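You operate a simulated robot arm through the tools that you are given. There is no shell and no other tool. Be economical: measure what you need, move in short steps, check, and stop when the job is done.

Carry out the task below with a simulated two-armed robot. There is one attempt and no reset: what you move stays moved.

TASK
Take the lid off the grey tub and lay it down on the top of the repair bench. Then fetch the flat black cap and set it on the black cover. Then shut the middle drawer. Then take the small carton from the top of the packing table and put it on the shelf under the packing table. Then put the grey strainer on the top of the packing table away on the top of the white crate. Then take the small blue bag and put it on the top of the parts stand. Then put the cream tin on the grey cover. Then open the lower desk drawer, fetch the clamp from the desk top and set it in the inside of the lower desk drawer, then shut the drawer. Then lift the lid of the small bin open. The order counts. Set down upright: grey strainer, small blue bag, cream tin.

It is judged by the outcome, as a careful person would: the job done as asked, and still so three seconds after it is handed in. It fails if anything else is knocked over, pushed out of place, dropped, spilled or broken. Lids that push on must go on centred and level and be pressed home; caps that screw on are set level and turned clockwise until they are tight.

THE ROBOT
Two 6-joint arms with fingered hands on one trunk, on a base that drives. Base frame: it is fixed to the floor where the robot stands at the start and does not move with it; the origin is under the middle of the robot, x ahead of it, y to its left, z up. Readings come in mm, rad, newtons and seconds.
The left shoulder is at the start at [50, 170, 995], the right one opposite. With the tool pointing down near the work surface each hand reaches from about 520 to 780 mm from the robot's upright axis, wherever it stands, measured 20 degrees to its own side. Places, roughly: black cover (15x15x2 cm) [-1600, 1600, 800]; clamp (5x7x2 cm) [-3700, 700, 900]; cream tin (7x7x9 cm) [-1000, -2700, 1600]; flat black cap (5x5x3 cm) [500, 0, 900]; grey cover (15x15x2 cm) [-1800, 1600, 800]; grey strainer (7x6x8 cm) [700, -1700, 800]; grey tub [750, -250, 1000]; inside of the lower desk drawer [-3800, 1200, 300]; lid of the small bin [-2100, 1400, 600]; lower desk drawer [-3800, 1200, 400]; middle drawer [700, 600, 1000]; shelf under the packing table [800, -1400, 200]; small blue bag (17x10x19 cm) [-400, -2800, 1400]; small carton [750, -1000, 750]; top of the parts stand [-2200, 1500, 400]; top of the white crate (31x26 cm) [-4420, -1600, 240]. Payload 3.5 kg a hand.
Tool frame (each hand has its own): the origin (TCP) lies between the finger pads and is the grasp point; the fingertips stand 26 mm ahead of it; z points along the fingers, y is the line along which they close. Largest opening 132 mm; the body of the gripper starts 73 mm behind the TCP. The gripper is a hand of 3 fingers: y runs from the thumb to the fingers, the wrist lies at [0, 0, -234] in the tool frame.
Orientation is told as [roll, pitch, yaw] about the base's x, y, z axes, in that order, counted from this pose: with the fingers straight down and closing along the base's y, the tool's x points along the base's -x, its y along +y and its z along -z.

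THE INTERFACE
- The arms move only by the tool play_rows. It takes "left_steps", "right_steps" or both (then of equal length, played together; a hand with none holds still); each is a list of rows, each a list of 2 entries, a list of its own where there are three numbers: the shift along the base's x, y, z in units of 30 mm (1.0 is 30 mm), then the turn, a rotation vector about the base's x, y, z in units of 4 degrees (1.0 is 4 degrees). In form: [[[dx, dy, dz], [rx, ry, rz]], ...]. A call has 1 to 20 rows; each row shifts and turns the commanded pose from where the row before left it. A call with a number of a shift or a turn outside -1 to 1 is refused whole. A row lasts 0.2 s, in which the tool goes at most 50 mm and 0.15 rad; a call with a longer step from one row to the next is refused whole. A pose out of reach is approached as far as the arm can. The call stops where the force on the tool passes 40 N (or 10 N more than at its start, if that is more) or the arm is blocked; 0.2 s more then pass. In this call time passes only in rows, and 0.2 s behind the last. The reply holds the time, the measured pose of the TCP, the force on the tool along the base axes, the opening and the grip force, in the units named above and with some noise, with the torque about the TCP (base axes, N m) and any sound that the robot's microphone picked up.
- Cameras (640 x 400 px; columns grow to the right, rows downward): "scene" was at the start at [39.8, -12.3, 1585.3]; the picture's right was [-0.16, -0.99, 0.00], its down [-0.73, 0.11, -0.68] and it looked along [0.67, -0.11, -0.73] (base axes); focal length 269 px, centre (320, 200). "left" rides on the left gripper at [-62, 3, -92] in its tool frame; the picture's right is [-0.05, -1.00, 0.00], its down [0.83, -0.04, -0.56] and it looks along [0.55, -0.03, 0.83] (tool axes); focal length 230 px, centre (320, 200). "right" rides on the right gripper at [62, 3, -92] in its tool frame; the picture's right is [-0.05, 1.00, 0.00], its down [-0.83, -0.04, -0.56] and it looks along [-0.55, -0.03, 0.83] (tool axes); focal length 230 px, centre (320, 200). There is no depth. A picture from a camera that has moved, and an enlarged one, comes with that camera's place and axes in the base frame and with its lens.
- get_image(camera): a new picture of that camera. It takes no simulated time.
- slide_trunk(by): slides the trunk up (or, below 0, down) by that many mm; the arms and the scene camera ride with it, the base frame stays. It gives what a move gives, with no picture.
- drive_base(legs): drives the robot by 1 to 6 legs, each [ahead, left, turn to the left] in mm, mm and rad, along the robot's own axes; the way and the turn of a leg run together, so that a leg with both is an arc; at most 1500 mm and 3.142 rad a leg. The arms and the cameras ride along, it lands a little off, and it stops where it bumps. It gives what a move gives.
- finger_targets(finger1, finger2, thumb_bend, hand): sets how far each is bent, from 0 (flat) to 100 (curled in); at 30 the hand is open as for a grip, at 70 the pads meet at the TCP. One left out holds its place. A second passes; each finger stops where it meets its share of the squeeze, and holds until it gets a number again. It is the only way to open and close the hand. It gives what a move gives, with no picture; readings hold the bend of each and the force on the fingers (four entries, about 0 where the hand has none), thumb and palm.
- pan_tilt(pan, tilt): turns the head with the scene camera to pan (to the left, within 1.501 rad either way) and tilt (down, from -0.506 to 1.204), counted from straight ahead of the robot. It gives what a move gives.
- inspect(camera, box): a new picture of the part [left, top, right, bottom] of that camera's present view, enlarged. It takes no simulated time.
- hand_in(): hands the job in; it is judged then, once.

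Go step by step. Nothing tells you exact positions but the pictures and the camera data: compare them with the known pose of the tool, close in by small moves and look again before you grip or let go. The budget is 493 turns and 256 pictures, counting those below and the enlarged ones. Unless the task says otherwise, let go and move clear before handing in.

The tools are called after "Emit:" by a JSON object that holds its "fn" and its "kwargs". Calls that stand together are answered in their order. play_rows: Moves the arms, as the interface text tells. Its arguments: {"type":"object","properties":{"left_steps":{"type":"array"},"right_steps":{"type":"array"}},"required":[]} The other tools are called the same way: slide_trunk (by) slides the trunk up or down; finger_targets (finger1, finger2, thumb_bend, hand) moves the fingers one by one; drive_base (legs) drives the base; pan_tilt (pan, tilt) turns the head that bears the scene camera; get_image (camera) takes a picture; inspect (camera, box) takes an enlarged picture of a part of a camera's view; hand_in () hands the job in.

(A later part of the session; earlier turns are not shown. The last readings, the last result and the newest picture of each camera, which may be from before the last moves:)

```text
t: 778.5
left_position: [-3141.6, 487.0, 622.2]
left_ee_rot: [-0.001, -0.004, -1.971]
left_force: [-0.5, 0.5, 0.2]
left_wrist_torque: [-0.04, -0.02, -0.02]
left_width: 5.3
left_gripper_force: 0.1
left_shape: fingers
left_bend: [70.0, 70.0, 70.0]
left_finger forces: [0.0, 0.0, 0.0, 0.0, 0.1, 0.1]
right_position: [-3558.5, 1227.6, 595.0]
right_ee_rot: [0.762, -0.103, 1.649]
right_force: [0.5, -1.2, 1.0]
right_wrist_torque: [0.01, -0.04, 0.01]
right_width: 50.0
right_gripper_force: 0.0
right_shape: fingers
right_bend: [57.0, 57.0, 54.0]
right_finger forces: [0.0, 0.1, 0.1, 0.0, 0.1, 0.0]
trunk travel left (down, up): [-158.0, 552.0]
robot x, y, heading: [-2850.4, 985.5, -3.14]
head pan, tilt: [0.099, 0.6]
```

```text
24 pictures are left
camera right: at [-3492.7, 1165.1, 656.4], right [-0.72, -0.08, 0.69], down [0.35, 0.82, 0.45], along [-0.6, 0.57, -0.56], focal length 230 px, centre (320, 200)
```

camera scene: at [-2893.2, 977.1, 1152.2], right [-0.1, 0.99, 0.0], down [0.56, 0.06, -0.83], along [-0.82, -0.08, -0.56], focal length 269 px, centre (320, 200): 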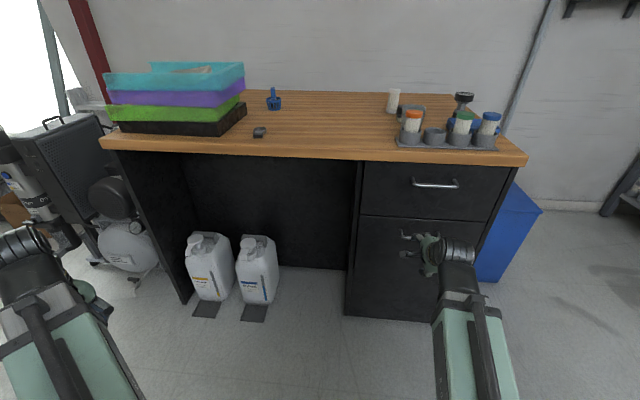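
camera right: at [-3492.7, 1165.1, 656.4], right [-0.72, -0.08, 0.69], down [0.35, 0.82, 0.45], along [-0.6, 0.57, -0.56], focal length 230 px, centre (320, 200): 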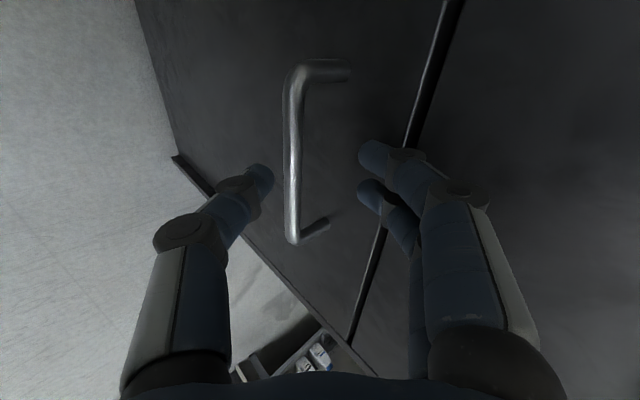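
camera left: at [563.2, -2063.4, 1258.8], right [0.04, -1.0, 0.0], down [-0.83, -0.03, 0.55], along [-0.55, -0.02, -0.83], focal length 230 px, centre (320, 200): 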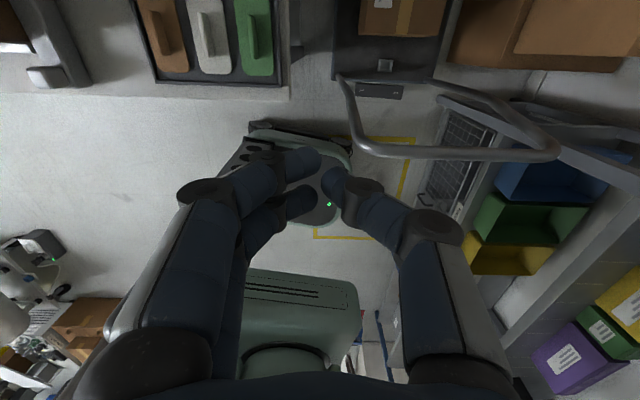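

Emit:
{"fn": "play_rows", "kwargs": {"right_steps": [[[-0.2, 0, -0.5], [0, 0, 0]], [[-0.1, 0, -0.5], [0, 0, 0]], [[0, 0, -0.4], [0, 0, 0]]]}}

Emit:
{"fn": "finger_targets", "kwargs": {"hand": "right", "finger1": 74, "finger2": 74, "thumb_bend": 74}}

Emit:
{"fn": "get_image", "kwargs": {"camera": "right"}}

```text
t: 779.3
left_position: [-3142.3, 486.2, 622.3]
left_ee_rot: [-0.001, -0.003, -1.972]
left_force: [0.6, 0.6, -0.2]
left_wrist_torque: [-0.02, -0.02, 0.01]
left_width: 5.8
left_gripper_force: 0.0
left_shape: fingers
left_bend: [70.0, 70.0, 70.0]
left_finger forces: [0.0, 0.0, 0.0, 0.0, 0.0, 0.0]
right_position: [-3567.2, 1229.0, 550.5]
right_ee_rot: [0.762, -0.103, 1.65]
right_force: [0.4, 0.0, 0.5]
right_wrist_torque: [0.02, -0.02, -0.03]
right_width: 50.1
right_gripper_force: 0.1
right_shape: fingers
right_bend: [57.0, 57.0, 54.0]
right_finger forces: [0.0, 0.7, 0.0, 0.1, 0.0, 0.0]
trunk travel left (down, up): [-158.0, 552.0]
robot x, y, heading: [-2850.0, 986.3, -3.137]
head pan, tilt: [0.099, 0.6]
```

```text
t: 780.3
left_position: [-3142.3, 486.2, 623.0]
left_ee_rot: [0.0, -0.001, -1.97]
left_force: [0.2, 0.2, -0.7]
left_wrist_torque: [0.0, 0.0, -0.04]
left_width: 5.8
left_gripper_force: 0.0
left_shape: fingers
left_bend: [70.0, 70.0, 70.0]
left_finger forces: [0.0, 0.1, 0.1, 0.1, 0.1, 0.0]
right_position: [-3567.5, 1227.7, 552.6]
right_ee_rot: [0.762, -0.103, 1.651]
right_force: [-3.2, -0.6, -0.9]
right_wrist_torque: [0.01, -0.03, -0.02]
right_width: 0.1
right_gripper_force: 2.4
right_shape: fingers
right_bend: [73.0, 73.0, 73.0]
right_finger forces: [3.4, 0.1, 0.0, 0.0, 0.0, 0.0]
trunk travel left (down, up): [-158.0, 552.0]
robot x, y, heading: [-2847.3, 986.5, -3.135]
head pan, tilt: [0.099, 0.6]
```

```text
23 pictures are left
camera right: at [-3501.4, 1165.9, 613.5], right [-0.72, -0.08, 0.69], down [0.35, 0.82, 0.45], along [-0.6, 0.57, -0.56], focal length 230 px, centre (320, 200)
```

right: 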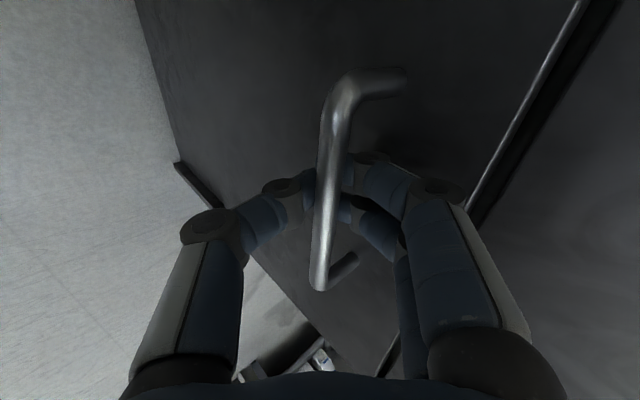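

The fingers and thumb close around behind the bar. I pull the drawer toward me.

Emit:
{"fn": "play_rows", "kwargs": {"right_steps": [[[0.4, 0, 0], [0, 0, 0]], [[0.6, 0, 0], [0, 0, 0]], [[0.6, 0, 0], [0, 0, 0]], [[0.6, 0, 0], [0, 0, 0]], [[0.6, 0, 0], [0, 0, 0]], [[0.6, 0, 0], [0, 0, 0]]]}}

Emit:
{"fn": "get_image", "kwargs": {"camera": "scene"}}

```text
t: 781.7
left_position: [-3143.3, 485.8, 622.6]
left_ee_rot: [0.001, -0.004, -1.969]
left_force: [0.9, 0.7, 0.2]
left_wrist_torque: [0.01, 0.02, 0.0]
left_width: 5.4
left_gripper_force: 0.1
left_shape: fingers
left_bend: [70.0, 70.0, 70.0]
left_finger forces: [0.1, 0.0, 0.1, 0.0, 0.0, 0.0]
right_position: [-3474.2, 1227.5, 550.8]
right_ee_rot: [0.761, -0.101, 1.651]
right_force: [0.5, 0.1, 0.5]
right_wrist_torque: [0.05, 0.01, 0.01]
right_width: 0.0
right_gripper_force: 0.0
right_shape: fingers
right_bend: [73.0, 73.0, 73.0]
right_finger forces: [0.0, 0.0, 0.0, 0.0, 0.0, 0.1]
right hand out of reach, approached as far as the arm can: row 6
trunk travel left (down, up): [-158.0, 552.0]
robot x, y, heading: [-2848.6, 984.0, -3.139]
head pan, tilt: [0.099, 0.6]
```

```text
22 pictures are left
camera scene: at [-2893.1, 977.1, 1152.1], right [-0.1, 0.99, 0.0], down [0.56, 0.06, -0.83], along [-0.82, -0.08, -0.56], focal length 269 px, centre (320, 200)
```

scene: 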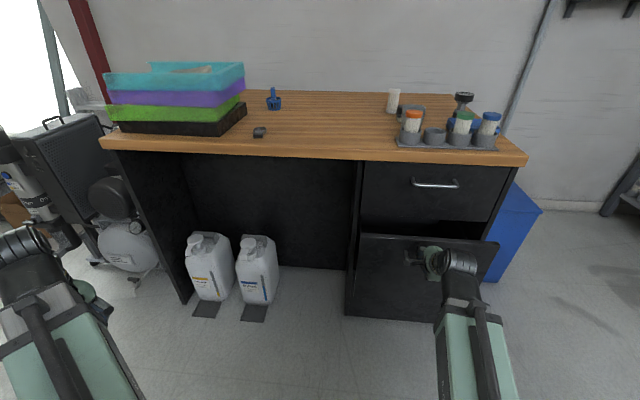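

The drawer is ~90 mm open and I can't back up further (stand and machine behind). I keep pulling with the arm while easing the yaw.

Emit:
{"fn": "play_rows", "kwargs": {"right_steps": [[[0.2, 0, 0], [0, 0, 1]], [[0.4, 0, 0], [0, 0, 1]], [[0.5, 0, 0], [0, 0, 1]], [[0.5, 0, 0], [0, 0, 1]], [[0.5, 0, 0], [0, 0, 1]], [[0.5, 0, 0], [0, 0, 1]], [[0.5, 0, 0], [0, 0, 0]]]}}

```text
t: 783.3
left_position: [-3142.5, 486.2, 623.0]
left_ee_rot: [0.001, -0.001, -1.971]
left_force: [-0.6, -0.7, -0.2]
left_wrist_torque: [0.0, -0.01, -0.01]
left_width: 5.7
left_gripper_force: 0.0
left_shape: fingers
left_bend: [70.0, 70.0, 70.0]
left_finger forces: [0.0, 0.0, 0.0, 0.1, 0.1, 0.1]
right_position: [-3439.9, 1242.3, 557.9]
right_ee_rot: [0.762, -0.1, 2.071]
right_force: [-1.9, -12.5, -13.7]
right_wrist_torque: [-0.15, 0.02, -0.15]
right_width: 5.3
right_gripper_force: 8.6
right_shape: fingers
right_bend: [72.0, 74.0, 69.0]
right_finger forces: [4.5, 0.0, 0.1, 0.1, 12.0, 0.0]
right hand out of reach, approached as far as the arm can: row 1, 2, 3, 4, 5, 6, 7
trunk travel left (down, up): [-158.0, 552.0]
robot x, y, heading: [-2845.7, 982.9, -3.139]
head pan, tilt: [0.099, 0.6]
```

The drawer is about 125 mm open. I release the bar, turn the hand vertical, and will pull further from behind the drawer front's upper edge.

Emit:
{"fn": "finger_targets", "kwargs": {"hand": "right", "finger1": 50, "finger2": 50, "thumb_bend": 46}}

Emit:
{"fn": "play_rows", "kwargs": {"right_steps": [[[0, 0, 0.5], [0, 0, 0]], [[0, 0, 0.8], [0, 0, 0]], [[0, 0, 1], [0, 0, 0]], [[0, 0, 1], [0, -1, 0]], [[0, 0, 0.8], [0, -1, 0]], [[0, 0, 0.5], [0, -1, 0]], [[0, 0, 0], [0, -1, 0]], [[0, 0, 0], [0, -1, 0]], [[0, 0, 0], [0, -1, 0]], [[0, 0, 0], [0, -1, 0]], [[0, 0, 0], [0, -1, 0]], [[0, 0, 0], [0, -1, 0]], [[0, 0, 0], [0, -1, 0]]]}}

Emit:
{"fn": "finger_targets", "kwargs": {"hand": "right", "finger1": 70, "finger2": 70, "thumb_bend": 70}}

Emit:
{"fn": "get_image", "kwargs": {"camera": "right"}}

```text
t: 784.3
left_position: [-3141.5, 487.6, 622.9]
left_ee_rot: [0.001, -0.002, -1.971]
left_force: [0.1, 0.2, 0.4]
left_wrist_torque: [0.01, -0.02, 0.0]
left_width: 5.7
left_gripper_force: 0.1
left_shape: fingers
left_bend: [70.0, 70.0, 70.0]
left_finger forces: [0.0, 0.0, 0.0, 0.0, 0.0, 0.1]
right_position: [-3441.0, 1244.0, 557.9]
right_ee_rot: [0.762, -0.102, 2.07]
right_force: [0.8, -0.7, 0.3]
right_wrist_torque: [0.01, -0.02, 0.02]
right_width: 73.9
right_gripper_force: 0.0
right_shape: fingers
right_bend: [50.0, 50.0, 46.0]
right_finger forces: [0.1, 0.0, 0.0, 0.0, 0.0, 0.0]
trunk travel left (down, up): [-158.0, 552.0]
robot x, y, heading: [-2847.3, 983.9, -3.139]
head pan, tilt: [0.099, 0.6]
```

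```text
t: 787.1
left_position: [-3142.2, 485.8, 623.2]
left_ee_rot: [0.001, -0.003, -1.971]
left_force: [-0.9, 0.3, 0.4]
left_wrist_torque: [-0.03, 0.01, 0.0]
left_width: 5.6
left_gripper_force: 0.1
left_shape: fingers
left_bend: [70.0, 70.0, 70.0]
left_finger forces: [0.1, 0.0, 0.0, 0.1, 0.0, 0.1]
right_position: [-3440.5, 1242.1, 695.2]
right_ee_rot: [0.148, 0.227, 2.03]
right_force: [-0.2, 1.0, -1.4]
right_wrist_torque: [-0.01, -0.02, -0.01]
right_width: 74.1
right_gripper_force: 0.0
right_shape: fingers
right_bend: [50.0, 50.0, 46.0]
right_finger forces: [0.0, 0.0, 0.0, 0.0, 0.0, 0.0]
trunk travel left (down, up): [-158.0, 552.0]
robot x, y, heading: [-2846.6, 988.7, -3.138]
head pan, tilt: [0.099, 0.6]
```

```text
t: 788.1
left_position: [-3141.3, 485.9, 622.2]
left_ee_rot: [-0.001, -0.003, -1.97]
left_force: [-0.6, -0.3, 0.7]
left_wrist_torque: [0.01, 0.01, 0.04]
left_width: 5.6
left_gripper_force: 0.0
left_shape: fingers
left_bend: [70.0, 70.0, 70.0]
left_finger forces: [0.1, 0.0, 0.1, 0.0, 0.1, 0.0]
right_position: [-3439.0, 1241.5, 695.8]
right_ee_rot: [0.15, 0.224, 2.027]
right_force: [-0.9, 0.6, -0.1]
right_wrist_torque: [0.01, 0.03, 0.0]
right_width: 6.0
right_gripper_force: 0.1
right_shape: fingers
right_bend: [70.0, 70.0, 70.0]
right_finger forces: [0.0, 0.0, 0.0, 0.0, 0.0, 0.1]
trunk travel left (down, up): [-158.0, 552.0]
robot x, y, heading: [-2847.1, 986.4, -3.142]
head pan, tilt: [0.099, 0.6]
```

```text
21 pictures are left
camera right: at [-3413.5, 1212.1, 797.8], right [-0.92, -0.36, 0.13], down [-0.3, 0.89, 0.34], along [-0.24, 0.28, -0.93], focal length 230 px, centre (320, 200)
```

right: 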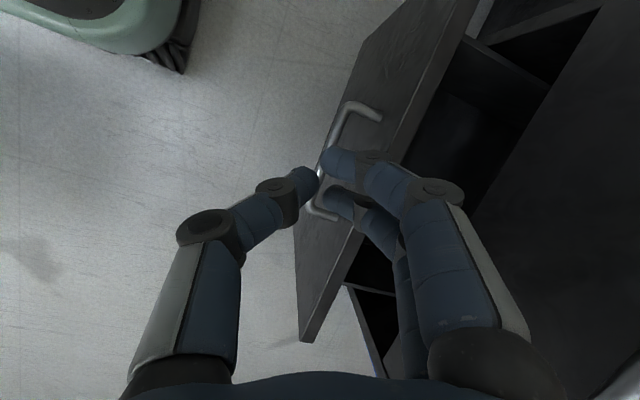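

I turn the hand to yaw 0 relative to me so its thin side fits behind the drawer front, and level it.

Emit:
{"fn": "play_rows", "kwargs": {"right_steps": [[[0, 0, 0.3], [0, 0, 1]], [[0, 0, 0.3], [0, 0, 1]], [[0, 0, 0], [0, 0, 1]], [[0, 0, 0], [0, 0, 1]], [[0, 0, 0], [0, 0, 1]], [[0, 0, 0], [0, 0, 1]], [[0, 0, 0], [0, 0, 1]], [[0, 0, 0], [0, 0, 1]], [[0, 0, 0], [0, 0, 1]], [[0, 0, 0], [0, 0, 1]], [[0, 0, 0], [0, 0, 1]], [[0, 0, 0], [0, 0, 1]], [[0, 0, 0], [0, 0, 1]], [[0, 0, 0], [0, 0, 1]], [[0, 0, 0], [0, 0, 1]], [[0, 0, 0], [0, 0, 1]], [[0, 0, 0], [0.57, 0.77, 0]], [[0, 0, 0], [0.57, 0.77, 0]], [[0, 0, 0], [0.57, 0.77, 0]], [[0, 0, 0], [0.57, 0.77, 0]]]}}

Emit:
{"fn": "play_rows", "kwargs": {"right_steps": [[[-0.9, -0.3, 0.2], [0, 0, 0]], [[-0.9, -0.3, 0], [0, 0, 0]], [[-0.9, -0.3, 0], [0, 0, 0]], [[-0.9, -0.3, 0], [0, 0, 0]]]}}

Emit:
{"fn": "get_image", "kwargs": {"camera": "right"}}

```text
t: 792.3
left_position: [-3141.8, 485.8, 621.6]
left_ee_rot: [-0.001, -0.001, -1.972]
left_force: [0.0, 0.0, 0.5]
left_wrist_torque: [0.01, 0.01, 0.0]
left_width: 5.5
left_gripper_force: 0.0
left_shape: fingers
left_bend: [70.0, 70.0, 70.0]
left_finger forces: [0.1, 0.1, 0.1, 0.1, 0.0, 0.1]
right_position: [-3489.1, 1216.6, 581.1]
right_ee_rot: [-0.016, 0.011, 3.126]
right_force: [0.9, -7.7, 23.2]
right_wrist_torque: [-0.22, -0.29, -0.09]
right_width: 2.4
right_gripper_force: 12.0
right_shape: fingers
right_bend: [75.0, 70.0, 70.0]
right_finger forces: [23.1, 0.0, 0.0, 0.1, 0.3, 0.0]
right hand out of reach, approached as far as the arm can: row 1, 2, 3, 4, 5, 6, 7, 8, 9, 10, 11, 12, 13, 14, 15, 16
trunk travel left (down, up): [-158.0, 552.0]
robot x, y, heading: [-2848.2, 986.6, -3.138]
head pan, tilt: [0.099, 0.6]
```

```text
t: 793.0
left_position: [-3141.6, 485.8, 622.7]
left_ee_rot: [-0.001, -0.006, -1.973]
left_force: [-0.3, -0.9, 0.0]
left_wrist_torque: [-0.03, 0.02, 0.02]
left_width: 5.4
left_gripper_force: 0.1
left_shape: fingers
left_bend: [70.0, 70.0, 70.0]
left_finger forces: [0.0, 0.1, 0.0, 0.0, 0.1, 0.0]
right_position: [-3535.4, 1204.5, 586.7]
right_ee_rot: [-0.014, 0.02, 3.121]
right_force: [12.2, -0.2, 4.8]
right_wrist_torque: [0.13, 2.27, 0.07]
right_width: 4.1
right_gripper_force: 1.0
right_shape: fingers
right_bend: [71.0, 70.0, 70.0]
right_finger forces: [1.0, 0.0, 0.0, 0.0, 1.4, 0.0]
trunk travel left (down, up): [-158.0, 552.0]
robot x, y, heading: [-2846.5, 981.7, -3.142]
head pan, tilt: [0.099, 0.6]
stopped in row 3 (right hand): the force on the tool passed its limit at 102 N (the readings are from after the stop); the commanded pose is now the measured one
```

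```text
20 pictures are left
camera right: at [-3477.2, 1198.7, 679.5], right [-0.07, -1.0, -0.02], down [-0.84, 0.05, 0.54], along [-0.54, 0.05, -0.84], focal length 230 px, centre (320, 200)
```

right: 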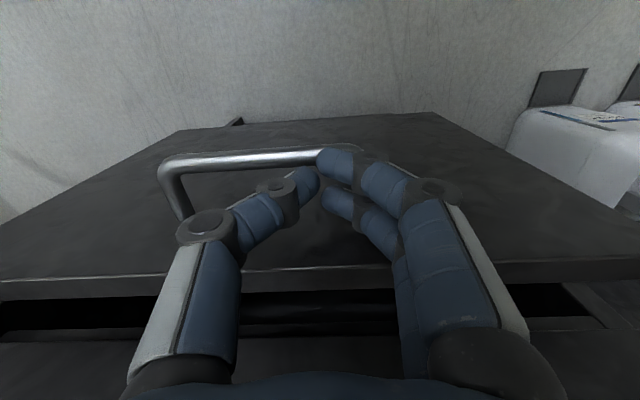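

The arm sagged and pushed the drawer partly shut again. A better stance: stand further south-west so there's room to pull. I retreat, reposition to about [-3000, 800], and re-orient the hand for the handle.

Emit:
{"fn": "play_rows", "kwargs": {"right_steps": [[[0.9, 0, 0], [0, 0, 0]], [[0.9, 0, 0], [0, 0, -1]], [[0, 0, 0], [0, 0, -1]], [[0, 0, 0], [0, 0, -1]], [[0, 0, 0], [0, 0, -1]], [[0, 0, 0], [0, 0, -1]], [[0, 0, 0], [0, 0, -1]], [[0, 0, 0], [0, 0, -1]], [[0, 0, 0], [0, 0, -1]], [[0, 0, 0], [0, 0, -1]], [[0, 0, 0], [0, 0, -1]], [[0, 0, 0], [0, 0, -1]], [[0, 0, 0], [0, 0, -1]], [[0, 0, 0], [0, 0, -1]], [[0, 0, 0], [0, 0, -1]], [[0, 0, 0], [0, 0, -1]], [[0, 0, 0], [0, 0, -1]], [[0, 0, 0], [0, 0, -1]], [[0, 0, 0], [0, 0, -1]], [[0, 0, 0], [0, 0, -1]]]}}

Emit:
{"fn": "finger_targets", "kwargs": {"hand": "right", "finger1": 57, "finger2": 57, "thumb_bend": 54}}

Emit:
{"fn": "play_rows", "kwargs": {"right_steps": [[[0, 0, 0], [0, 0, -1]], [[0, 0, 0], [0, 0, -1]], [[0, 0, 0], [0, 1, 0]], [[0, 0, 0], [0, 1, 0]], [[0, 0, 0], [0, 1, 0]], [[0, 0, 0], [0, 1, 0]], [[0, 0, 0], [0, 1, 0]], [[0, 0, 0], [0, 1, 0]], [[0, 0, 0], [0, 1, 0]], [[0, 0, 0], [0, 1, 0]], [[0, 0, 0], [0, 1, 0]], [[0, 0, 0], [0, 1, 0]], [[0, 0, 0], [0, 1, 0]]]}}

```text
t: 797.2
left_position: [-3142.8, 485.6, 623.6]
left_ee_rot: [0.0, -0.001, -1.971]
left_force: [0.2, -0.6, 0.0]
left_wrist_torque: [0.02, 0.0, 0.03]
left_width: 5.5
left_gripper_force: 0.1
left_shape: fingers
left_bend: [70.0, 70.0, 70.0]
left_finger forces: [0.0, 0.0, 0.0, 0.1, 0.1, 0.0]
right_position: [-3483.7, 1202.2, 584.0]
right_ee_rot: [-0.015, 0.026, 1.795]
right_force: [0.9, -14.6, 12.5]
right_wrist_torque: [-0.12, 0.88, 0.44]
right_width: 5.3
right_gripper_force: 14.4
right_shape: fingers
right_bend: [70.0, 62.0, 70.0]
right_finger forces: [0.0, 28.9, 0.0, 0.0, 0.0, 0.1]
trunk travel left (down, up): [-158.0, 552.0]
robot x, y, heading: [-2850.6, 987.6, -3.143]
head pan, tilt: [0.099, 0.6]
```

```text
t: 798.2
left_position: [-3143.5, 487.0, 621.7]
left_ee_rot: [0.002, -0.003, -1.974]
left_force: [-0.8, 1.2, -0.2]
left_wrist_torque: [0.03, -0.02, 0.02]
left_width: 5.6
left_gripper_force: 0.0
left_shape: fingers
left_bend: [70.0, 70.0, 70.0]
left_finger forces: [0.1, 0.0, 0.0, 0.1, 0.1, 0.1]
right_position: [-3482.7, 1204.0, 583.3]
right_ee_rot: [-0.016, 0.023, 1.795]
right_force: [1.1, 5.7, 6.0]
right_wrist_torque: [0.06, 0.16, -0.1]
right_width: 40.2
right_gripper_force: 4.9
right_shape: fingers
right_bend: [63.0, 53.0, 54.0]
right_finger forces: [6.3, 3.8, 0.0, 0.1, 0.0, 0.0]
trunk travel left (down, up): [-158.0, 552.0]
robot x, y, heading: [-2849.6, 987.1, -3.138]
head pan, tilt: [0.099, 0.6]
```

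```text
t: 801.0
left_position: [-3142.9, 486.4, 623.2]
left_ee_rot: [0.0, -0.001, -1.971]
left_force: [0.6, -0.5, 0.8]
left_wrist_torque: [-0.01, 0.0, -0.04]
left_width: 5.4
left_gripper_force: 0.1
left_shape: fingers
left_bend: [70.0, 70.0, 70.0]
left_finger forces: [0.1, 0.1, 0.1, 0.0, 0.1, 0.0]
right_position: [-3483.9, 1202.7, 584.9]
right_ee_rot: [0.75, -0.042, 1.648]
right_force: [-0.7, 0.2, -0.7]
right_wrist_torque: [-0.01, -0.01, 0.0]
right_width: 50.5
right_gripper_force: 0.2
right_shape: fingers
right_bend: [56.0, 56.0, 54.0]
right_finger forces: [0.0, 0.0, 0.0, 0.0, 0.0, 0.0]
trunk travel left (down, up): [-158.0, 552.0]
robot x, y, heading: [-2844.8, 986.5, -3.142]
head pan, tilt: [0.099, 0.6]
```

Emit:
{"fn": "get_image", "kwargs": {"camera": "right"}}

```text
19 pictures are left
camera right: at [-3418.8, 1144.7, 651.5], right [-0.73, -0.03, 0.68], down [0.35, 0.84, 0.41], along [-0.59, 0.54, -0.6], focal length 230 px, centre (320, 200)
```

right: 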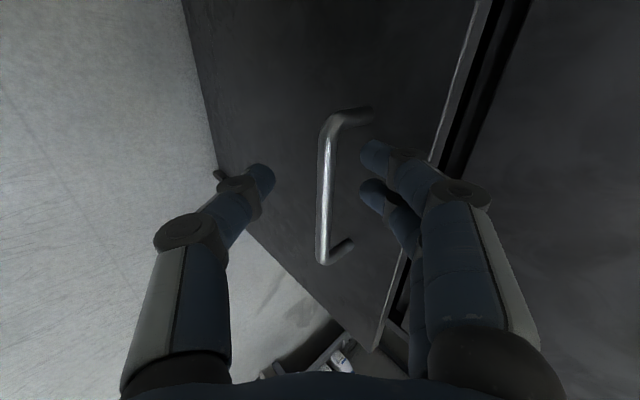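

The bar is now at x≈-3520. To gain pulling room I move the robot south, swing the hand north relative to it, then drive forward.

Emit:
{"fn": "play_rows", "kwargs": {"right_steps": [[[0.2, 0, 1], [0, 0, 0]], [[0.2, 0, 0.6], [0, 0, 0]]]}}

Emit:
{"fn": "drive_base", "kwargs": {"legs": [[0, 207, 0]]}}

Emit:
{"fn": "play_rows", "kwargs": {"right_steps": [[[0.4, 0.95, 0], [0, 0, 0]], [[0.4, 0.95, 0], [0, 0, 0]], [[0.4, 0.95, 0], [0, 0, 0]], [[0.4, 0.95, 0], [0, 0, 0]], [[0.4, 0.95, 0], [0, 0, 0]], [[0.4, 0.95, 0], [0, 0, 0]], [[0.4, 0.95, 0], [0, 0, 0]], [[0.4, 0.95, 0], [0, 0, 0]]]}}

```text
t: 801.6
left_position: [-3142.7, 486.7, 622.4]
left_ee_rot: [-0.001, -0.002, -1.971]
left_force: [-0.2, -0.3, -0.3]
left_wrist_torque: [0.03, -0.02, -0.01]
left_width: 5.6
left_gripper_force: 0.1
left_shape: fingers
left_bend: [70.0, 70.0, 70.0]
left_finger forces: [0.0, 0.0, 0.1, 0.1, 0.0, 0.0]
right_position: [-3469.5, 1203.8, 632.5]
right_ee_rot: [0.748, -0.042, 1.648]
right_force: [-0.9, -0.3, -0.3]
right_wrist_torque: [0.0, 0.01, -0.02]
right_width: 50.6
right_gripper_force: 0.1
right_shape: fingers
right_bend: [56.0, 56.0, 54.0]
right_finger forces: [0.0, 0.0, 0.1, 0.0, 0.0, 0.0]
trunk travel left (down, up): [-158.0, 552.0]
robot x, y, heading: [-2846.9, 984.2, -3.152]
head pan, tilt: [0.099, 0.6]
```

```text
t: 803.2
left_position: [-3143.5, 277.9, 622.6]
left_ee_rot: [-0.002, -0.004, -1.972]
left_force: [0.4, -0.3, 0.7]
left_wrist_torque: [0.01, -0.01, 0.02]
left_width: 5.7
left_gripper_force: 0.0
left_shape: fingers
left_bend: [70.0, 70.0, 70.0]
left_finger forces: [0.1, 0.0, 0.0, 0.1, 0.0, 0.1]
right_position: [-3470.9, 993.9, 631.6]
right_ee_rot: [0.749, -0.042, 1.647]
right_force: [-0.1, 0.2, -0.8]
right_wrist_torque: [0.03, -0.01, -0.05]
right_width: 50.7
right_gripper_force: 0.0
right_shape: fingers
right_bend: [56.0, 56.0, 54.0]
right_finger forces: [0.0, 0.0, 0.1, 0.0, 0.0, 0.1]
trunk travel left (down, up): [-158.0, 552.0]
robot x, y, heading: [-2846.1, 774.3, -3.144]
head pan, tilt: [0.099, 0.6]
```

```text
t: 805.0
left_position: [-3142.7, 276.3, 622.2]
left_ee_rot: [0.001, -0.002, -1.972]
left_force: [0.8, -0.5, -0.1]
left_wrist_torque: [-0.01, -0.01, -0.02]
left_width: 5.8
left_gripper_force: 0.1
left_shape: fingers
left_bend: [70.0, 70.0, 70.0]
left_finger forces: [0.0, 0.0, 0.0, 0.0, 0.0, 0.1]
right_position: [-3374.0, 1220.6, 632.1]
right_ee_rot: [0.75, -0.042, 1.648]
right_force: [0.1, 0.3, 0.2]
right_wrist_torque: [0.03, 0.01, 0.01]
right_width: 50.6
right_gripper_force: 0.2
right_shape: fingers
right_bend: [56.0, 56.0, 54.0]
right_finger forces: [0.0, 0.0, 0.0, 0.0, 0.1, 0.0]
trunk travel left (down, up): [-158.0, 552.0]
robot x, y, heading: [-2845.4, 778.0, -3.145]
head pan, tilt: [0.099, 0.6]
```

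Emit:
{"fn": "drive_base", "kwargs": {"legs": [[129, 0, 0]]}}

Emit:
{"fn": "play_rows", "kwargs": {"right_steps": [[[0, 0.1, -0.6], [0, 0, 0]], [[0, 0, -0.6], [0, 0, 0]]]}}

Emit:
{"fn": "get_image", "kwargs": {"camera": "right"}}

```text
t: 806.3
left_position: [-3269.8, 275.9, 622.8]
left_ee_rot: [0.001, -0.003, -1.971]
left_force: [1.0, -0.1, -0.4]
left_wrist_torque: [0.01, 0.01, 0.02]
left_width: 5.8
left_gripper_force: 0.1
left_shape: fingers
left_bend: [70.0, 70.0, 70.0]
left_finger forces: [0.0, 0.1, 0.0, 0.1, 0.1, 0.0]
right_position: [-3503.9, 1219.2, 632.9]
right_ee_rot: [0.75, -0.043, 1.649]
right_force: [-0.6, 0.7, 0.7]
right_wrist_torque: [0.01, 0.0, 0.0]
right_width: 50.5
right_gripper_force: 0.1
right_shape: fingers
right_bend: [56.0, 56.0, 54.0]
right_finger forces: [0.1, 0.0, 0.0, 0.0, 0.0, 0.0]
trunk travel left (down, up): [-158.0, 552.0]
robot x, y, heading: [-2971.9, 775.8, -3.142]
head pan, tilt: [0.099, 0.6]
```

```text
t: 806.9
left_position: [-3270.8, 276.5, 622.1]
left_ee_rot: [0.001, -0.002, -1.971]
left_force: [-0.1, -0.3, 0.1]
left_wrist_torque: [-0.01, 0.03, 0.0]
left_width: 5.6
left_gripper_force: 0.0
left_shape: fingers
left_bend: [70.0, 70.0, 70.0]
left_finger forces: [0.1, 0.1, 0.0, 0.0, 0.1, 0.1]
right_position: [-3504.3, 1221.8, 596.9]
right_ee_rot: [0.751, -0.042, 1.649]
right_force: [0.5, -0.8, -0.1]
right_wrist_torque: [-0.02, -0.01, -0.01]
right_width: 50.6
right_gripper_force: 0.1
right_shape: fingers
right_bend: [56.0, 56.0, 54.0]
right_finger forces: [0.0, 0.0, 0.0, 0.0, 0.1, 0.0]
trunk travel left (down, up): [-158.0, 552.0]
robot x, y, heading: [-2977.7, 775.4, -3.14]
head pan, tilt: [0.099, 0.6]
```

```text
18 pictures are left
camera right: at [-3439.4, 1163.7, 661.5], right [-0.73, -0.03, 0.68], down [0.35, 0.84, 0.41], along [-0.59, 0.54, -0.6], focal length 230 px, centre (320, 200)
```

right: 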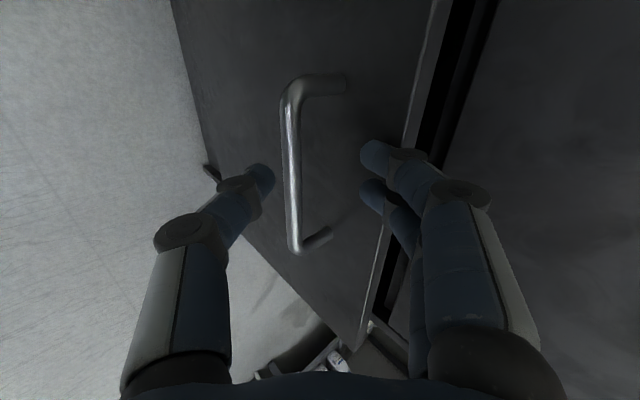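

Same geometry as the successful hook. Lower behind the bar, close, and pull by driving back.

Emit:
{"fn": "play_rows", "kwargs": {"right_steps": [[[-0.2, 0, -0.5], [0, 0, 0]], [[-0.1, 0, -0.5], [0, 0, 0]], [[0, 0, -0.45], [0, 0, 0]]]}}

Emit:
{"fn": "finger_targets", "kwargs": {"hand": "right", "finger1": 74, "finger2": 74, "thumb_bend": 74}}

Emit:
{"fn": "drive_base", "kwargs": {"legs": [[-100, 0, 0]]}}

Emit:
{"fn": "drive_base", "kwargs": {"legs": [[-90, 0, 0]]}}

Emit:
{"fn": "get_image", "kwargs": {"camera": "scene"}}

```text
t: 807.7
left_position: [-3270.1, 275.7, 622.6]
left_ee_rot: [-0.001, -0.003, -1.969]
left_force: [-0.3, -1.0, 0.2]
left_wrist_torque: [0.02, 0.03, 0.01]
left_width: 5.7
left_gripper_force: 0.1
left_shape: fingers
left_bend: [70.0, 70.0, 70.0]
left_finger forces: [0.0, 0.1, 0.0, 0.0, 0.1, 0.0]
right_position: [-3513.0, 1222.3, 550.9]
right_ee_rot: [0.749, -0.04, 1.65]
right_force: [1.1, -0.8, 0.6]
right_wrist_torque: [0.01, -0.02, -0.04]
right_width: 50.4
right_gripper_force: 0.2
right_shape: fingers
right_bend: [56.0, 57.0, 54.0]
right_finger forces: [0.1, 1.2, 0.1, 0.0, 0.0, 0.0]
trunk travel left (down, up): [-158.0, 552.0]
robot x, y, heading: [-2973.5, 775.6, -3.135]
head pan, tilt: [0.099, 0.6]
```

```text
t: 808.7
left_position: [-3270.7, 276.4, 622.9]
left_ee_rot: [0.0, -0.005, -1.97]
left_force: [-0.2, 0.7, -0.3]
left_wrist_torque: [0.0, 0.01, 0.03]
left_width: 5.6
left_gripper_force: 0.0
left_shape: fingers
left_bend: [70.0, 70.0, 70.0]
left_finger forces: [0.0, 0.0, 0.1, 0.1, 0.1, 0.1]
right_position: [-3513.1, 1221.8, 551.5]
right_ee_rot: [0.751, -0.042, 1.649]
right_force: [0.3, 0.2, -0.4]
right_wrist_torque: [-0.02, -0.04, 0.01]
right_width: 0.0
right_gripper_force: 0.0
right_shape: fingers
right_bend: [73.0, 73.0, 73.0]
right_finger forces: [0.0, 0.0, 0.0, 0.0, 0.1, 0.0]
trunk travel left (down, up): [-158.0, 552.0]
robot x, y, heading: [-2972.1, 780.9, -3.132]
head pan, tilt: [0.099, 0.6]
```

```text
t: 809.8
left_position: [-3169.6, 276.5, 622.8]
left_ee_rot: [0.001, -0.003, -1.97]
left_force: [-0.5, 0.2, 0.3]
left_wrist_torque: [-0.02, 0.02, -0.06]
left_width: 5.6
left_gripper_force: 0.1
left_shape: fingers
left_bend: [70.0, 70.0, 70.0]
left_finger forces: [0.0, 0.0, 0.1, 0.0, 0.0, 0.1]
right_position: [-3412.7, 1222.4, 552.9]
right_ee_rot: [0.752, -0.041, 1.645]
right_force: [0.0, 0.3, -0.3]
right_wrist_torque: [0.01, -0.05, -0.03]
right_width: 0.0
right_gripper_force: 0.0
right_shape: fingers
right_bend: [73.0, 73.0, 73.0]
right_finger forces: [0.0, 0.1, 0.0, 0.1, 0.0, 0.0]
trunk travel left (down, up): [-158.0, 552.0]
robot x, y, heading: [-2876.3, 775.1, -3.14]
head pan, tilt: [0.099, 0.6]
```

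```text
t: 810.9
left_position: [-3080.4, 275.7, 622.7]
left_ee_rot: [0.001, -0.001, -1.97]
left_force: [-0.3, -0.1, 0.8]
left_wrist_torque: [0.01, -0.04, -0.01]
left_width: 6.0
left_gripper_force: 0.1
left_shape: fingers
left_bend: [70.0, 70.0, 70.0]
left_finger forces: [0.0, 0.0, 0.0, 0.1, 0.1, 0.0]
right_position: [-3322.8, 1221.7, 552.4]
right_ee_rot: [0.749, -0.041, 1.649]
right_force: [0.4, -0.5, -1.7]
right_wrist_torque: [-0.02, -0.02, 0.0]
right_width: 0.0
right_gripper_force: 0.1
right_shape: fingers
right_bend: [73.0, 73.0, 73.0]
right_finger forces: [0.1, 0.1, 0.1, 0.1, 0.1, 0.1]
trunk travel left (down, up): [-158.0, 552.0]
robot x, y, heading: [-2785.0, 774.9, -3.139]
head pan, tilt: [0.099, 0.6]
```

```text
17 pictures are left
camera scene: at [-2831.2, 767.5, 1152.2], right [-0.1, 0.99, 0.0], down [0.56, 0.06, -0.82], along [-0.82, -0.08, -0.57], focal length 269 px, centre (320, 200)
```

scene: 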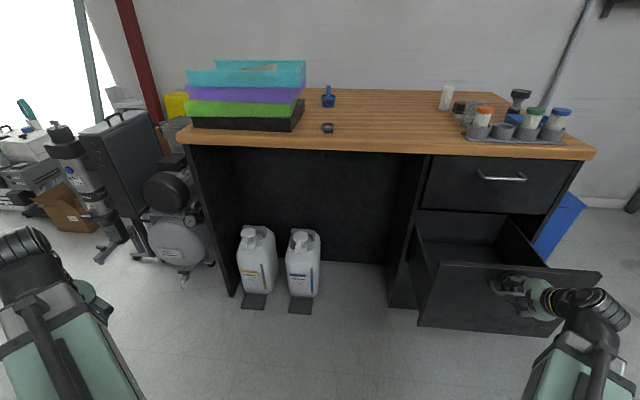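

The drawer is open by ~245 mm. I release the bar, rise, and go for the clamp at about [-3698, 705, 840].

Emit:
{"fn": "finger_targets", "kwargs": {"hand": "right", "finger1": 48, "finger2": 48, "thumb_bend": 44}}

Emit:
{"fn": "play_rows", "kwargs": {"right_steps": [[[0, 0, 0.5], [0, 0, 0]], [[0, 0, 0.8], [0, 0, 0]], [[0, 0, 1], [0, 0, 0]], [[0.2, 0, 1], [0, 0, 0]]]}}

Emit:
{"fn": "slide_trunk", "kwargs": {"by": 400}}

Emit:
{"fn": "drive_base", "kwargs": {"legs": [[0, 290, 0]]}}

Emit:
{"fn": "play_rows", "kwargs": {"right_steps": [[[0, -0.4, -0.3], [0, -1, 0]], [[0, -0.4, -0.3], [0, -1, 0]], [[0, -0.4, -0.3], [0, -1, 0]], [[0, -0.4, -0.3], [0, -1, 0]], [[0, -0.4, -0.3], [0, -1, 0]], [[0, -0.4, -0.3], [0, -1, 0]], [[0, -0.4, 0], [0, -1, 0]], [[0, -0.4, 0], [0, -1, 0]], [[0, -0.4, 0], [0, -1, 0]], [[0, -0.4, 0], [0, -1, 0]], [[0, -0.4, 0], [0, -0.7, 0]], [[0, -0.4, 0], [0, 0, 1]], [[0, -0.4, 0], [0, 0, 1]], [[0, -0.4, 0], [0, 0, 1]], [[0, -0.4, 0], [0, 0, 1]], [[0, -0.4, 0], [0, 0, 1]], [[0, -0.4, 0], [0, 0, 1]], [[0, -0.4, 0], [0, 0, 1]], [[0, -0.4, 0], [0, 0, 1]], [[0, 0, 0], [0, 0, 1]]]}}

```text
t: 811.9
left_position: [-3080.3, 276.8, 623.1]
left_ee_rot: [0.001, -0.004, -1.967]
left_force: [-0.3, -0.7, 0.1]
left_wrist_torque: [0.03, 0.01, 0.01]
left_width: 5.3
left_gripper_force: 0.0
left_shape: fingers
left_bend: [70.0, 70.0, 70.0]
left_finger forces: [0.0, 0.1, 0.1, 0.0, 0.0, 0.0]
right_position: [-3323.4, 1222.4, 552.0]
right_ee_rot: [0.75, -0.044, 1.65]
right_force: [0.7, 0.6, 0.6]
right_wrist_torque: [0.01, 0.01, -0.01]
right_width: 80.6
right_gripper_force: 0.1
right_shape: fingers
right_bend: [48.0, 48.0, 44.0]
right_finger forces: [0.0, 0.0, 0.1, 0.1, 0.1, 0.0]
trunk travel left (down, up): [-158.0, 552.0]
robot x, y, heading: [-2784.6, 776.9, -3.142]
head pan, tilt: [0.099, 0.6]
```

```text
t: 812.9
left_position: [-3079.5, 276.9, 622.7]
left_ee_rot: [-0.001, -0.005, -1.971]
left_force: [0.7, 0.0, -0.4]
left_wrist_torque: [-0.02, 0.03, 0.0]
left_width: 5.7
left_gripper_force: 0.0
left_shape: fingers
left_bend: [70.0, 70.0, 70.0]
left_finger forces: [0.0, 0.0, 0.0, 0.1, 0.0, 0.0]
right_position: [-3317.6, 1222.4, 649.7]
right_ee_rot: [0.751, -0.042, 1.65]
right_force: [0.4, -0.6, 0.4]
right_wrist_torque: [0.01, -0.03, 0.02]
right_width: 80.7
right_gripper_force: 0.0
right_shape: fingers
right_bend: [48.0, 48.0, 44.0]
right_finger forces: [0.0, 0.0, 0.0, 0.0, 0.1, 0.0]
trunk travel left (down, up): [-158.0, 552.0]
robot x, y, heading: [-2784.4, 774.7, -3.138]
head pan, tilt: [0.099, 0.6]
```

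```text
t: 816.8
left_position: [-3079.9, 276.4, 1022.8]
left_ee_rot: [0.0, -0.004, -1.968]
left_force: [0.1, -0.1, -0.5]
left_wrist_torque: [0.0, 0.0, -0.04]
left_width: 5.6
left_gripper_force: 0.0
left_shape: fingers
left_bend: [70.0, 70.0, 70.0]
left_finger forces: [0.0, 0.1, 0.1, 0.0, 0.1, 0.0]
right_position: [-3318.7, 1221.8, 1050.1]
right_ee_rot: [0.751, -0.042, 1.65]
right_force: [-0.5, -0.5, 0.2]
right_wrist_torque: [-0.01, -0.04, 0.0]
right_width: 80.8
right_gripper_force: 0.0
right_shape: fingers
right_bend: [48.0, 48.0, 44.0]
right_finger forces: [0.0, 0.1, 0.1, 0.1, 0.0, 0.0]
trunk travel left (down, up): [-558.0, 152.0]
robot x, y, heading: [-2782.2, 777.0, -3.142]
head pan, tilt: [0.099, 0.6]
```

```text
t: 818.6
left_position: [-3076.6, 33.9, 1023.8]
left_ee_rot: [0.003, -0.004, -1.953]
left_force: [-0.7, 0.4, 0.7]
left_wrist_torque: [0.0, -0.02, 0.0]
left_width: 5.8
left_gripper_force: 0.1
left_shape: fingers
left_bend: [70.0, 70.0, 70.0]
left_finger forces: [0.1, 0.0, 0.0, 0.0, 0.0, 0.1]
right_position: [-3329.3, 976.0, 1049.2]
right_ee_rot: [0.751, -0.04, 1.665]
right_force: [0.2, 0.7, 0.4]
right_wrist_torque: [-0.01, 0.03, 0.0]
right_width: 81.0
right_gripper_force: 0.0
right_shape: fingers
right_bend: [48.0, 48.0, 44.0]
right_finger forces: [0.0, 0.1, 0.1, 0.0, 0.0, 0.0]
trunk travel left (down, up): [-558.0, 152.0]
robot x, y, heading: [-2786.9, 540.3, -3.122]
head pan, tilt: [0.099, 0.6]
stopped in leg 1: the robot was blocked; the commanded pose is now the measured one
```

```text
t: 822.8
left_position: [-3075.4, 32.2, 1022.5]
left_ee_rot: [0.003, -0.004, -1.954]
left_force: [0.1, 0.2, 0.1]
left_wrist_torque: [-0.02, -0.04, -0.01]
left_width: 5.4
left_gripper_force: 0.0
left_shape: fingers
left_bend: [70.0, 70.0, 70.0]
left_finger forces: [0.0, 0.1, 0.0, 0.0, 0.0, 0.0]
right_position: [-3328.5, 747.1, 996.7]
right_ee_rot: [0.006, 0.032, 2.299]
right_force: [-0.2, 0.1, -0.4]
right_wrist_torque: [-0.02, 0.0, -0.04]
right_width: 81.0
right_gripper_force: 0.0
right_shape: fingers
right_bend: [48.0, 48.0, 44.0]
right_finger forces: [0.0, 0.0, 0.0, 0.1, 0.0, 0.0]
trunk travel left (down, up): [-558.0, 152.0]
robot x, y, heading: [-2786.7, 537.5, -3.122]
head pan, tilt: [0.099, 0.6]
```

Emit:
{"fn": "drive_base", "kwargs": {"legs": [[270, 0, -0.02]]}}

Emit:
{"fn": "play_rows", "kwargs": {"right_steps": [[[-0.9, -0.4, 0], [0, 0, 0]], [[-0.9, -0.4, 0], [0, 0, 0]], [[-0.6, -0.3, 0], [0, 0, 0]]]}}

Emit:
{"fn": "get_image", "kwargs": {"camera": "right"}}

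```text
t: 824.7
left_position: [-3355.4, 39.1, 1022.0]
left_ee_rot: [0.002, -0.002, -1.976]
left_force: [0.0, -0.5, 0.4]
left_wrist_torque: [-0.01, -0.01, 0.0]
left_width: 5.7
left_gripper_force: 0.1
left_shape: fingers
left_bend: [70.0, 70.0, 70.0]
left_finger forces: [0.0, 0.0, 0.0, 0.1, 0.1, 0.0]
right_position: [-3591.4, 758.5, 995.5]
right_ee_rot: [0.005, 0.033, 2.272]
right_force: [0.6, 0.8, 0.0]
right_wrist_torque: [-0.02, 0.01, 0.04]
right_width: 80.8
right_gripper_force: 0.1
right_shape: fingers
right_bend: [48.0, 48.0, 44.0]
right_finger forces: [0.0, 0.1, 0.1, 0.0, 0.1, 0.0]
trunk travel left (down, up): [-558.0, 152.0]
robot x, y, heading: [-3059.1, 538.7, 3.137]
head pan, tilt: [0.099, 0.6]
```

```text
t: 825.5
left_position: [-3356.5, 38.4, 1022.4]
left_ee_rot: [0.0, -0.002, -1.977]
left_force: [-0.2, 0.3, 1.1]
left_wrist_torque: [0.0, -0.02, 0.02]
left_width: 5.3
left_gripper_force: 0.1
left_shape: fingers
left_bend: [70.0, 70.0, 70.0]
left_finger forces: [0.1, 0.0, 0.1, 0.1, 0.0, 0.1]
right_position: [-3662.0, 724.7, 996.2]
right_ee_rot: [0.006, 0.034, 2.274]
right_force: [0.5, 0.2, -0.1]
right_wrist_torque: [0.0, -0.01, 0.04]
right_width: 81.2
right_gripper_force: 0.2
right_shape: fingers
right_bend: [48.0, 48.0, 44.0]
right_finger forces: [0.0, 0.0, 0.0, 0.0, 0.0, 0.0]
trunk travel left (down, up): [-558.0, 152.0]
robot x, y, heading: [-3055.0, 534.5, 3.133]
head pan, tilt: [0.099, 0.6]
```

```text
16 pictures are left
camera right: at [-3627.4, 679.8, 1090.4], right [-0.8, -0.6, 0.01], down [-0.51, 0.68, 0.53], along [-0.32, 0.42, -0.85], focal length 230 px, centre (320, 200)
```

right: 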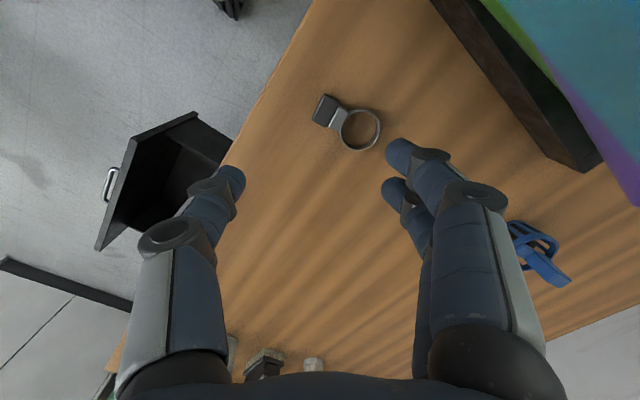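

The clamp is a ring clamp at about [-3699, 706]. I turn the hand to close across the ring, move over it and descend.

Emit:
{"fn": "play_rows", "kwargs": {"right_steps": [[[-0.5, -0.3, 0], [0, 0, 1]], [[-0.5, -0.3, 0], [0, 0, 1]], [[-0.2, 0, 0], [0, 0, 1]], [[0, 0, 0], [0, 0, 1]], [[0, 0, 0], [0, 0, 1]], [[0, 0, 0], [0, 0, 1]], [[0, 0, 0], [0, 0, 1]], [[0, 0, 0], [0, 0, 1]], [[0, 0, 0], [0, 0, 1]], [[0, 0, 0], [0, 0, 1]], [[0, 0, 0], [0, 0, 1]], [[0, 0, 0], [0, 0, 1]], [[0, 0, -1], [0, 0, 1]], [[0, 0, -1], [0, 0, 1]], [[0, 0, -1], [0, 0, 0]]]}}

Emit:
{"fn": "get_image", "kwargs": {"camera": "right"}}

```text
t: 828.7
left_position: [-3354.4, 38.4, 1023.4]
left_ee_rot: [-0.001, -0.003, -1.978]
left_force: [-0.4, 0.3, -1.4]
left_wrist_torque: [-0.01, -0.02, -0.01]
left_width: 5.3
left_gripper_force: 0.1
left_shape: fingers
left_bend: [70.0, 70.0, 70.0]
left_finger forces: [0.1, 0.1, 0.0, 0.1, 0.0, 0.0]
right_position: [-3699.3, 706.9, 906.1]
right_ee_rot: [0.008, 0.033, -3.03]
right_force: [-0.6, 0.0, -1.2]
right_wrist_torque: [0.01, 0.0, 0.01]
right_width: 80.9
right_gripper_force: 0.1
right_shape: fingers
right_bend: [48.0, 48.0, 44.0]
right_finger forces: [0.0, 0.0, 0.0, 0.0, 0.0, 0.0]
trunk travel left (down, up): [-558.0, 152.0]
robot x, y, heading: [-3057.3, 538.3, 3.135]
head pan, tilt: [0.099, 0.6]
```

```text
15 pictures are left
camera right: at [-3641.3, 711.1, 999.8], right [0.06, -1.0, 0.01], down [-0.85, -0.05, 0.53], along [-0.53, -0.04, -0.85], focal length 230 px, centre (320, 200)
```

right: 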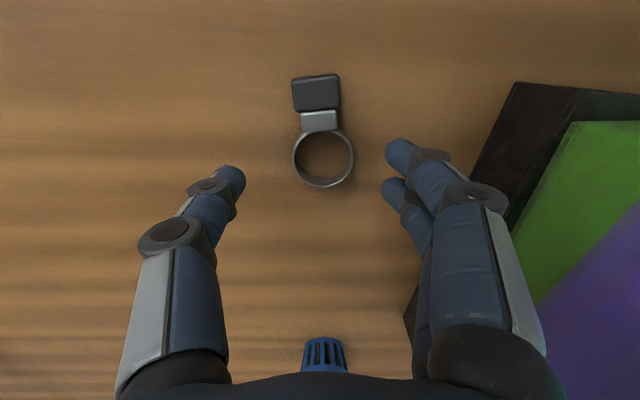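

Emit:
{"fn": "play_rows", "kwargs": {"right_steps": [[[-0.3, 0, -0.7], [0, 0, 0]], [[0, 0, -0.5], [0, 0, 0]], [[0, 0, -0.3], [0, 0, 0]]]}}

Emit:
{"fn": "finger_targets", "kwargs": {"hand": "right", "finger1": 66, "finger2": 66, "thumb_bend": 66}}

Emit:
{"fn": "get_image", "kwargs": {"camera": "right"}}

```text
t: 829.3
left_position: [-3355.1, 38.4, 1023.4]
left_ee_rot: [0.001, -0.003, -1.978]
left_force: [-0.1, 0.4, 0.3]
left_wrist_torque: [0.0, -0.01, 0.02]
left_width: 5.8
left_gripper_force: 0.1
left_shape: fingers
left_bend: [70.0, 70.0, 70.0]
left_finger forces: [0.1, 0.1, 0.1, 0.0, 0.0, 0.1]
right_position: [-3710.9, 707.0, 877.7]
right_ee_rot: [0.006, 0.018, -3.033]
right_force: [7.7, 0.8, 22.0]
right_wrist_torque: [-0.5, -0.19, 0.18]
right_width: 82.0
right_gripper_force: 11.8
right_shape: fingers
right_bend: [48.0, 50.0, 44.0]
right_finger forces: [3.7, 13.5, 0.1, 0.0, 5.4, 0.0]
trunk travel left (down, up): [-558.0, 152.0]
robot x, y, heading: [-3053.5, 537.7, 3.134]
head pan, tilt: [0.099, 0.6]
stopped in row 3 (right hand): the force on the tool passed its limit at 47 N (the readings are from after the stop); the commanded pose is now the measured one
```

```text
t: 830.3
left_position: [-3352.8, 38.6, 1024.3]
left_ee_rot: [0.001, -0.003, -1.977]
left_force: [0.0, 0.7, 0.7]
left_wrist_torque: [-0.02, -0.01, -0.01]
left_width: 5.8
left_gripper_force: 0.1
left_shape: fingers
left_bend: [70.0, 70.0, 70.0]
left_finger forces: [0.1, 0.1, 0.0, 0.0, 0.0, 0.0]
right_position: [-3711.6, 708.4, 876.6]
right_ee_rot: [0.006, 0.018, -3.034]
right_force: [-6.6, 11.5, 34.2]
right_wrist_torque: [1.58, 0.5, 0.14]
right_width: 34.2
right_gripper_force: 18.3
right_shape: fingers
right_bend: [64.0, 66.0, 63.0]
right_finger forces: [1.1, 0.0, 0.1, 0.0, 35.7, 0.1]
trunk travel left (down, up): [-558.0, 152.0]
robot x, y, heading: [-3055.9, 531.6, 3.136]
head pan, tilt: [0.099, 0.6]
```

```text
14 pictures are left
camera right: at [-3651.6, 712.4, 969.3], right [0.06, -1.0, 0.0], down [-0.84, -0.05, 0.54], along [-0.54, -0.03, -0.84], focal length 230 px, centre (320, 200)
```

right: 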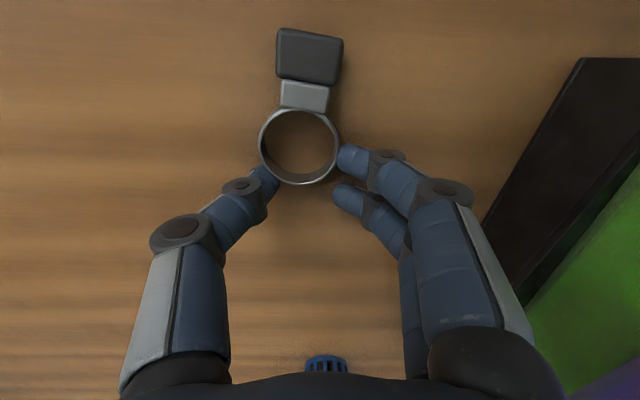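

The grip sits ~18 mm too far forward; I reopen, shift back and regrip.

Emit:
{"fn": "finger_targets", "kwargs": {"hand": "right", "finger1": 52, "finger2": 52, "thumb_bend": 52}}

Emit:
{"fn": "play_rows", "kwargs": {"right_steps": [[[0, 0, 0.2], [0, 0, 0]], [[0.6, 0.25, 0], [0, 0, 0]], [[0, 0, -0.15], [0, 0, 0]]]}}

Emit:
{"fn": "finger_targets", "kwargs": {"hand": "right", "finger1": 68, "finger2": 68, "thumb_bend": 68}}

Emit:
{"fn": "get_image", "kwargs": {"camera": "right"}}

```text
t: 831.3
left_position: [-3353.8, 36.1, 1021.7]
left_ee_rot: [-0.001, 0.0, -1.976]
left_force: [-0.3, -0.3, 0.9]
left_wrist_torque: [0.01, -0.01, -0.01]
left_width: 5.6
left_gripper_force: 0.0
left_shape: fingers
left_bend: [70.0, 70.0, 70.0]
left_finger forces: [0.0, 0.1, 0.1, 0.0, 0.0, 0.0]
right_position: [-3709.6, 705.5, 878.2]
right_ee_rot: [0.004, 0.014, -3.032]
right_force: [-6.7, -4.5, 40.7]
right_wrist_torque: [0.98, 0.51, 0.42]
right_width: 59.2
right_gripper_force: 20.0
right_shape: fingers
right_bend: [51.0, 51.0, 55.0]
right_finger forces: [2.3, 2.9, 0.1, 0.1, 35.7, 0.0]
trunk travel left (down, up): [-558.0, 152.0]
robot x, y, heading: [-3054.5, 536.1, 3.133]
head pan, tilt: [0.099, 0.6]
```

```text
t: 832.1
left_position: [-3353.1, 38.2, 1022.4]
left_ee_rot: [-0.003, -0.003, -1.978]
left_force: [0.2, 0.5, -0.3]
left_wrist_torque: [-0.02, 0.01, 0.01]
left_width: 5.5
left_gripper_force: 0.1
left_shape: fingers
left_bend: [70.0, 70.0, 70.0]
left_finger forces: [0.0, 0.0, 0.1, 0.0, 0.1, 0.1]
right_position: [-3690.7, 714.0, 877.6]
right_ee_rot: [0.004, 0.02, -3.033]
right_force: [-1.6, -1.8, 36.7]
right_wrist_torque: [0.73, 0.36, 0.03]
right_width: 59.2
right_gripper_force: 18.0
right_shape: fingers
right_bend: [52.0, 53.0, 54.0]
right_finger forces: [0.3, 7.7, 0.0, 0.0, 29.1, 0.0]
trunk travel left (down, up): [-558.0, 152.0]
robot x, y, heading: [-3057.4, 536.1, 3.128]
head pan, tilt: [0.099, 0.6]
```

```text
t: 833.1
left_position: [-3353.6, 37.5, 1022.9]
left_ee_rot: [-0.001, -0.002, -1.977]
left_force: [0.5, 0.3, -0.3]
left_wrist_torque: [0.04, 0.03, -0.01]
left_width: 5.6
left_gripper_force: 0.1
left_shape: fingers
left_bend: [70.0, 70.0, 70.0]
left_finger forces: [0.0, 0.1, 0.0, 0.0, 0.0, 0.1]
right_position: [-3690.7, 713.8, 876.3]
right_ee_rot: [0.006, 0.022, -3.031]
right_force: [0.9, -4.4, 31.0]
right_wrist_torque: [-0.31, 0.0, 0.1]
right_width: 39.9
right_gripper_force: 27.3
right_shape: fingers
right_bend: [61.0, 63.0, 64.0]
right_finger forces: [17.2, 13.3, 0.0, 0.0, 24.1, 0.1]
trunk travel left (down, up): [-558.0, 152.0]
robot x, y, heading: [-3056.2, 536.4, 3.133]
head pan, tilt: [0.099, 0.6]
```

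```text
13 pictures are left
camera right: at [-3632.2, 717.5, 969.4], right [0.06, -1.0, 0.01], down [-0.84, -0.05, 0.54], along [-0.54, -0.04, -0.84], focal length 230 px, centre (320, 200)
```

right: 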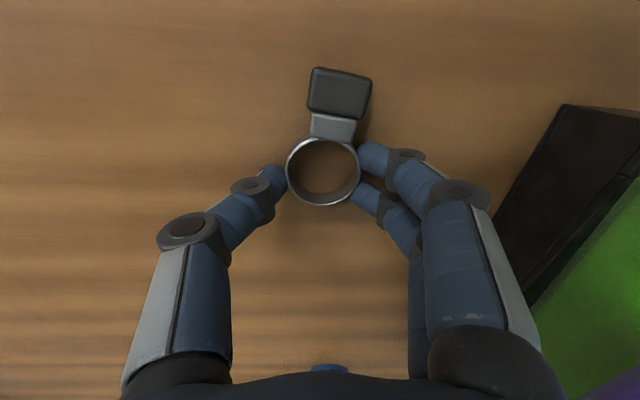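

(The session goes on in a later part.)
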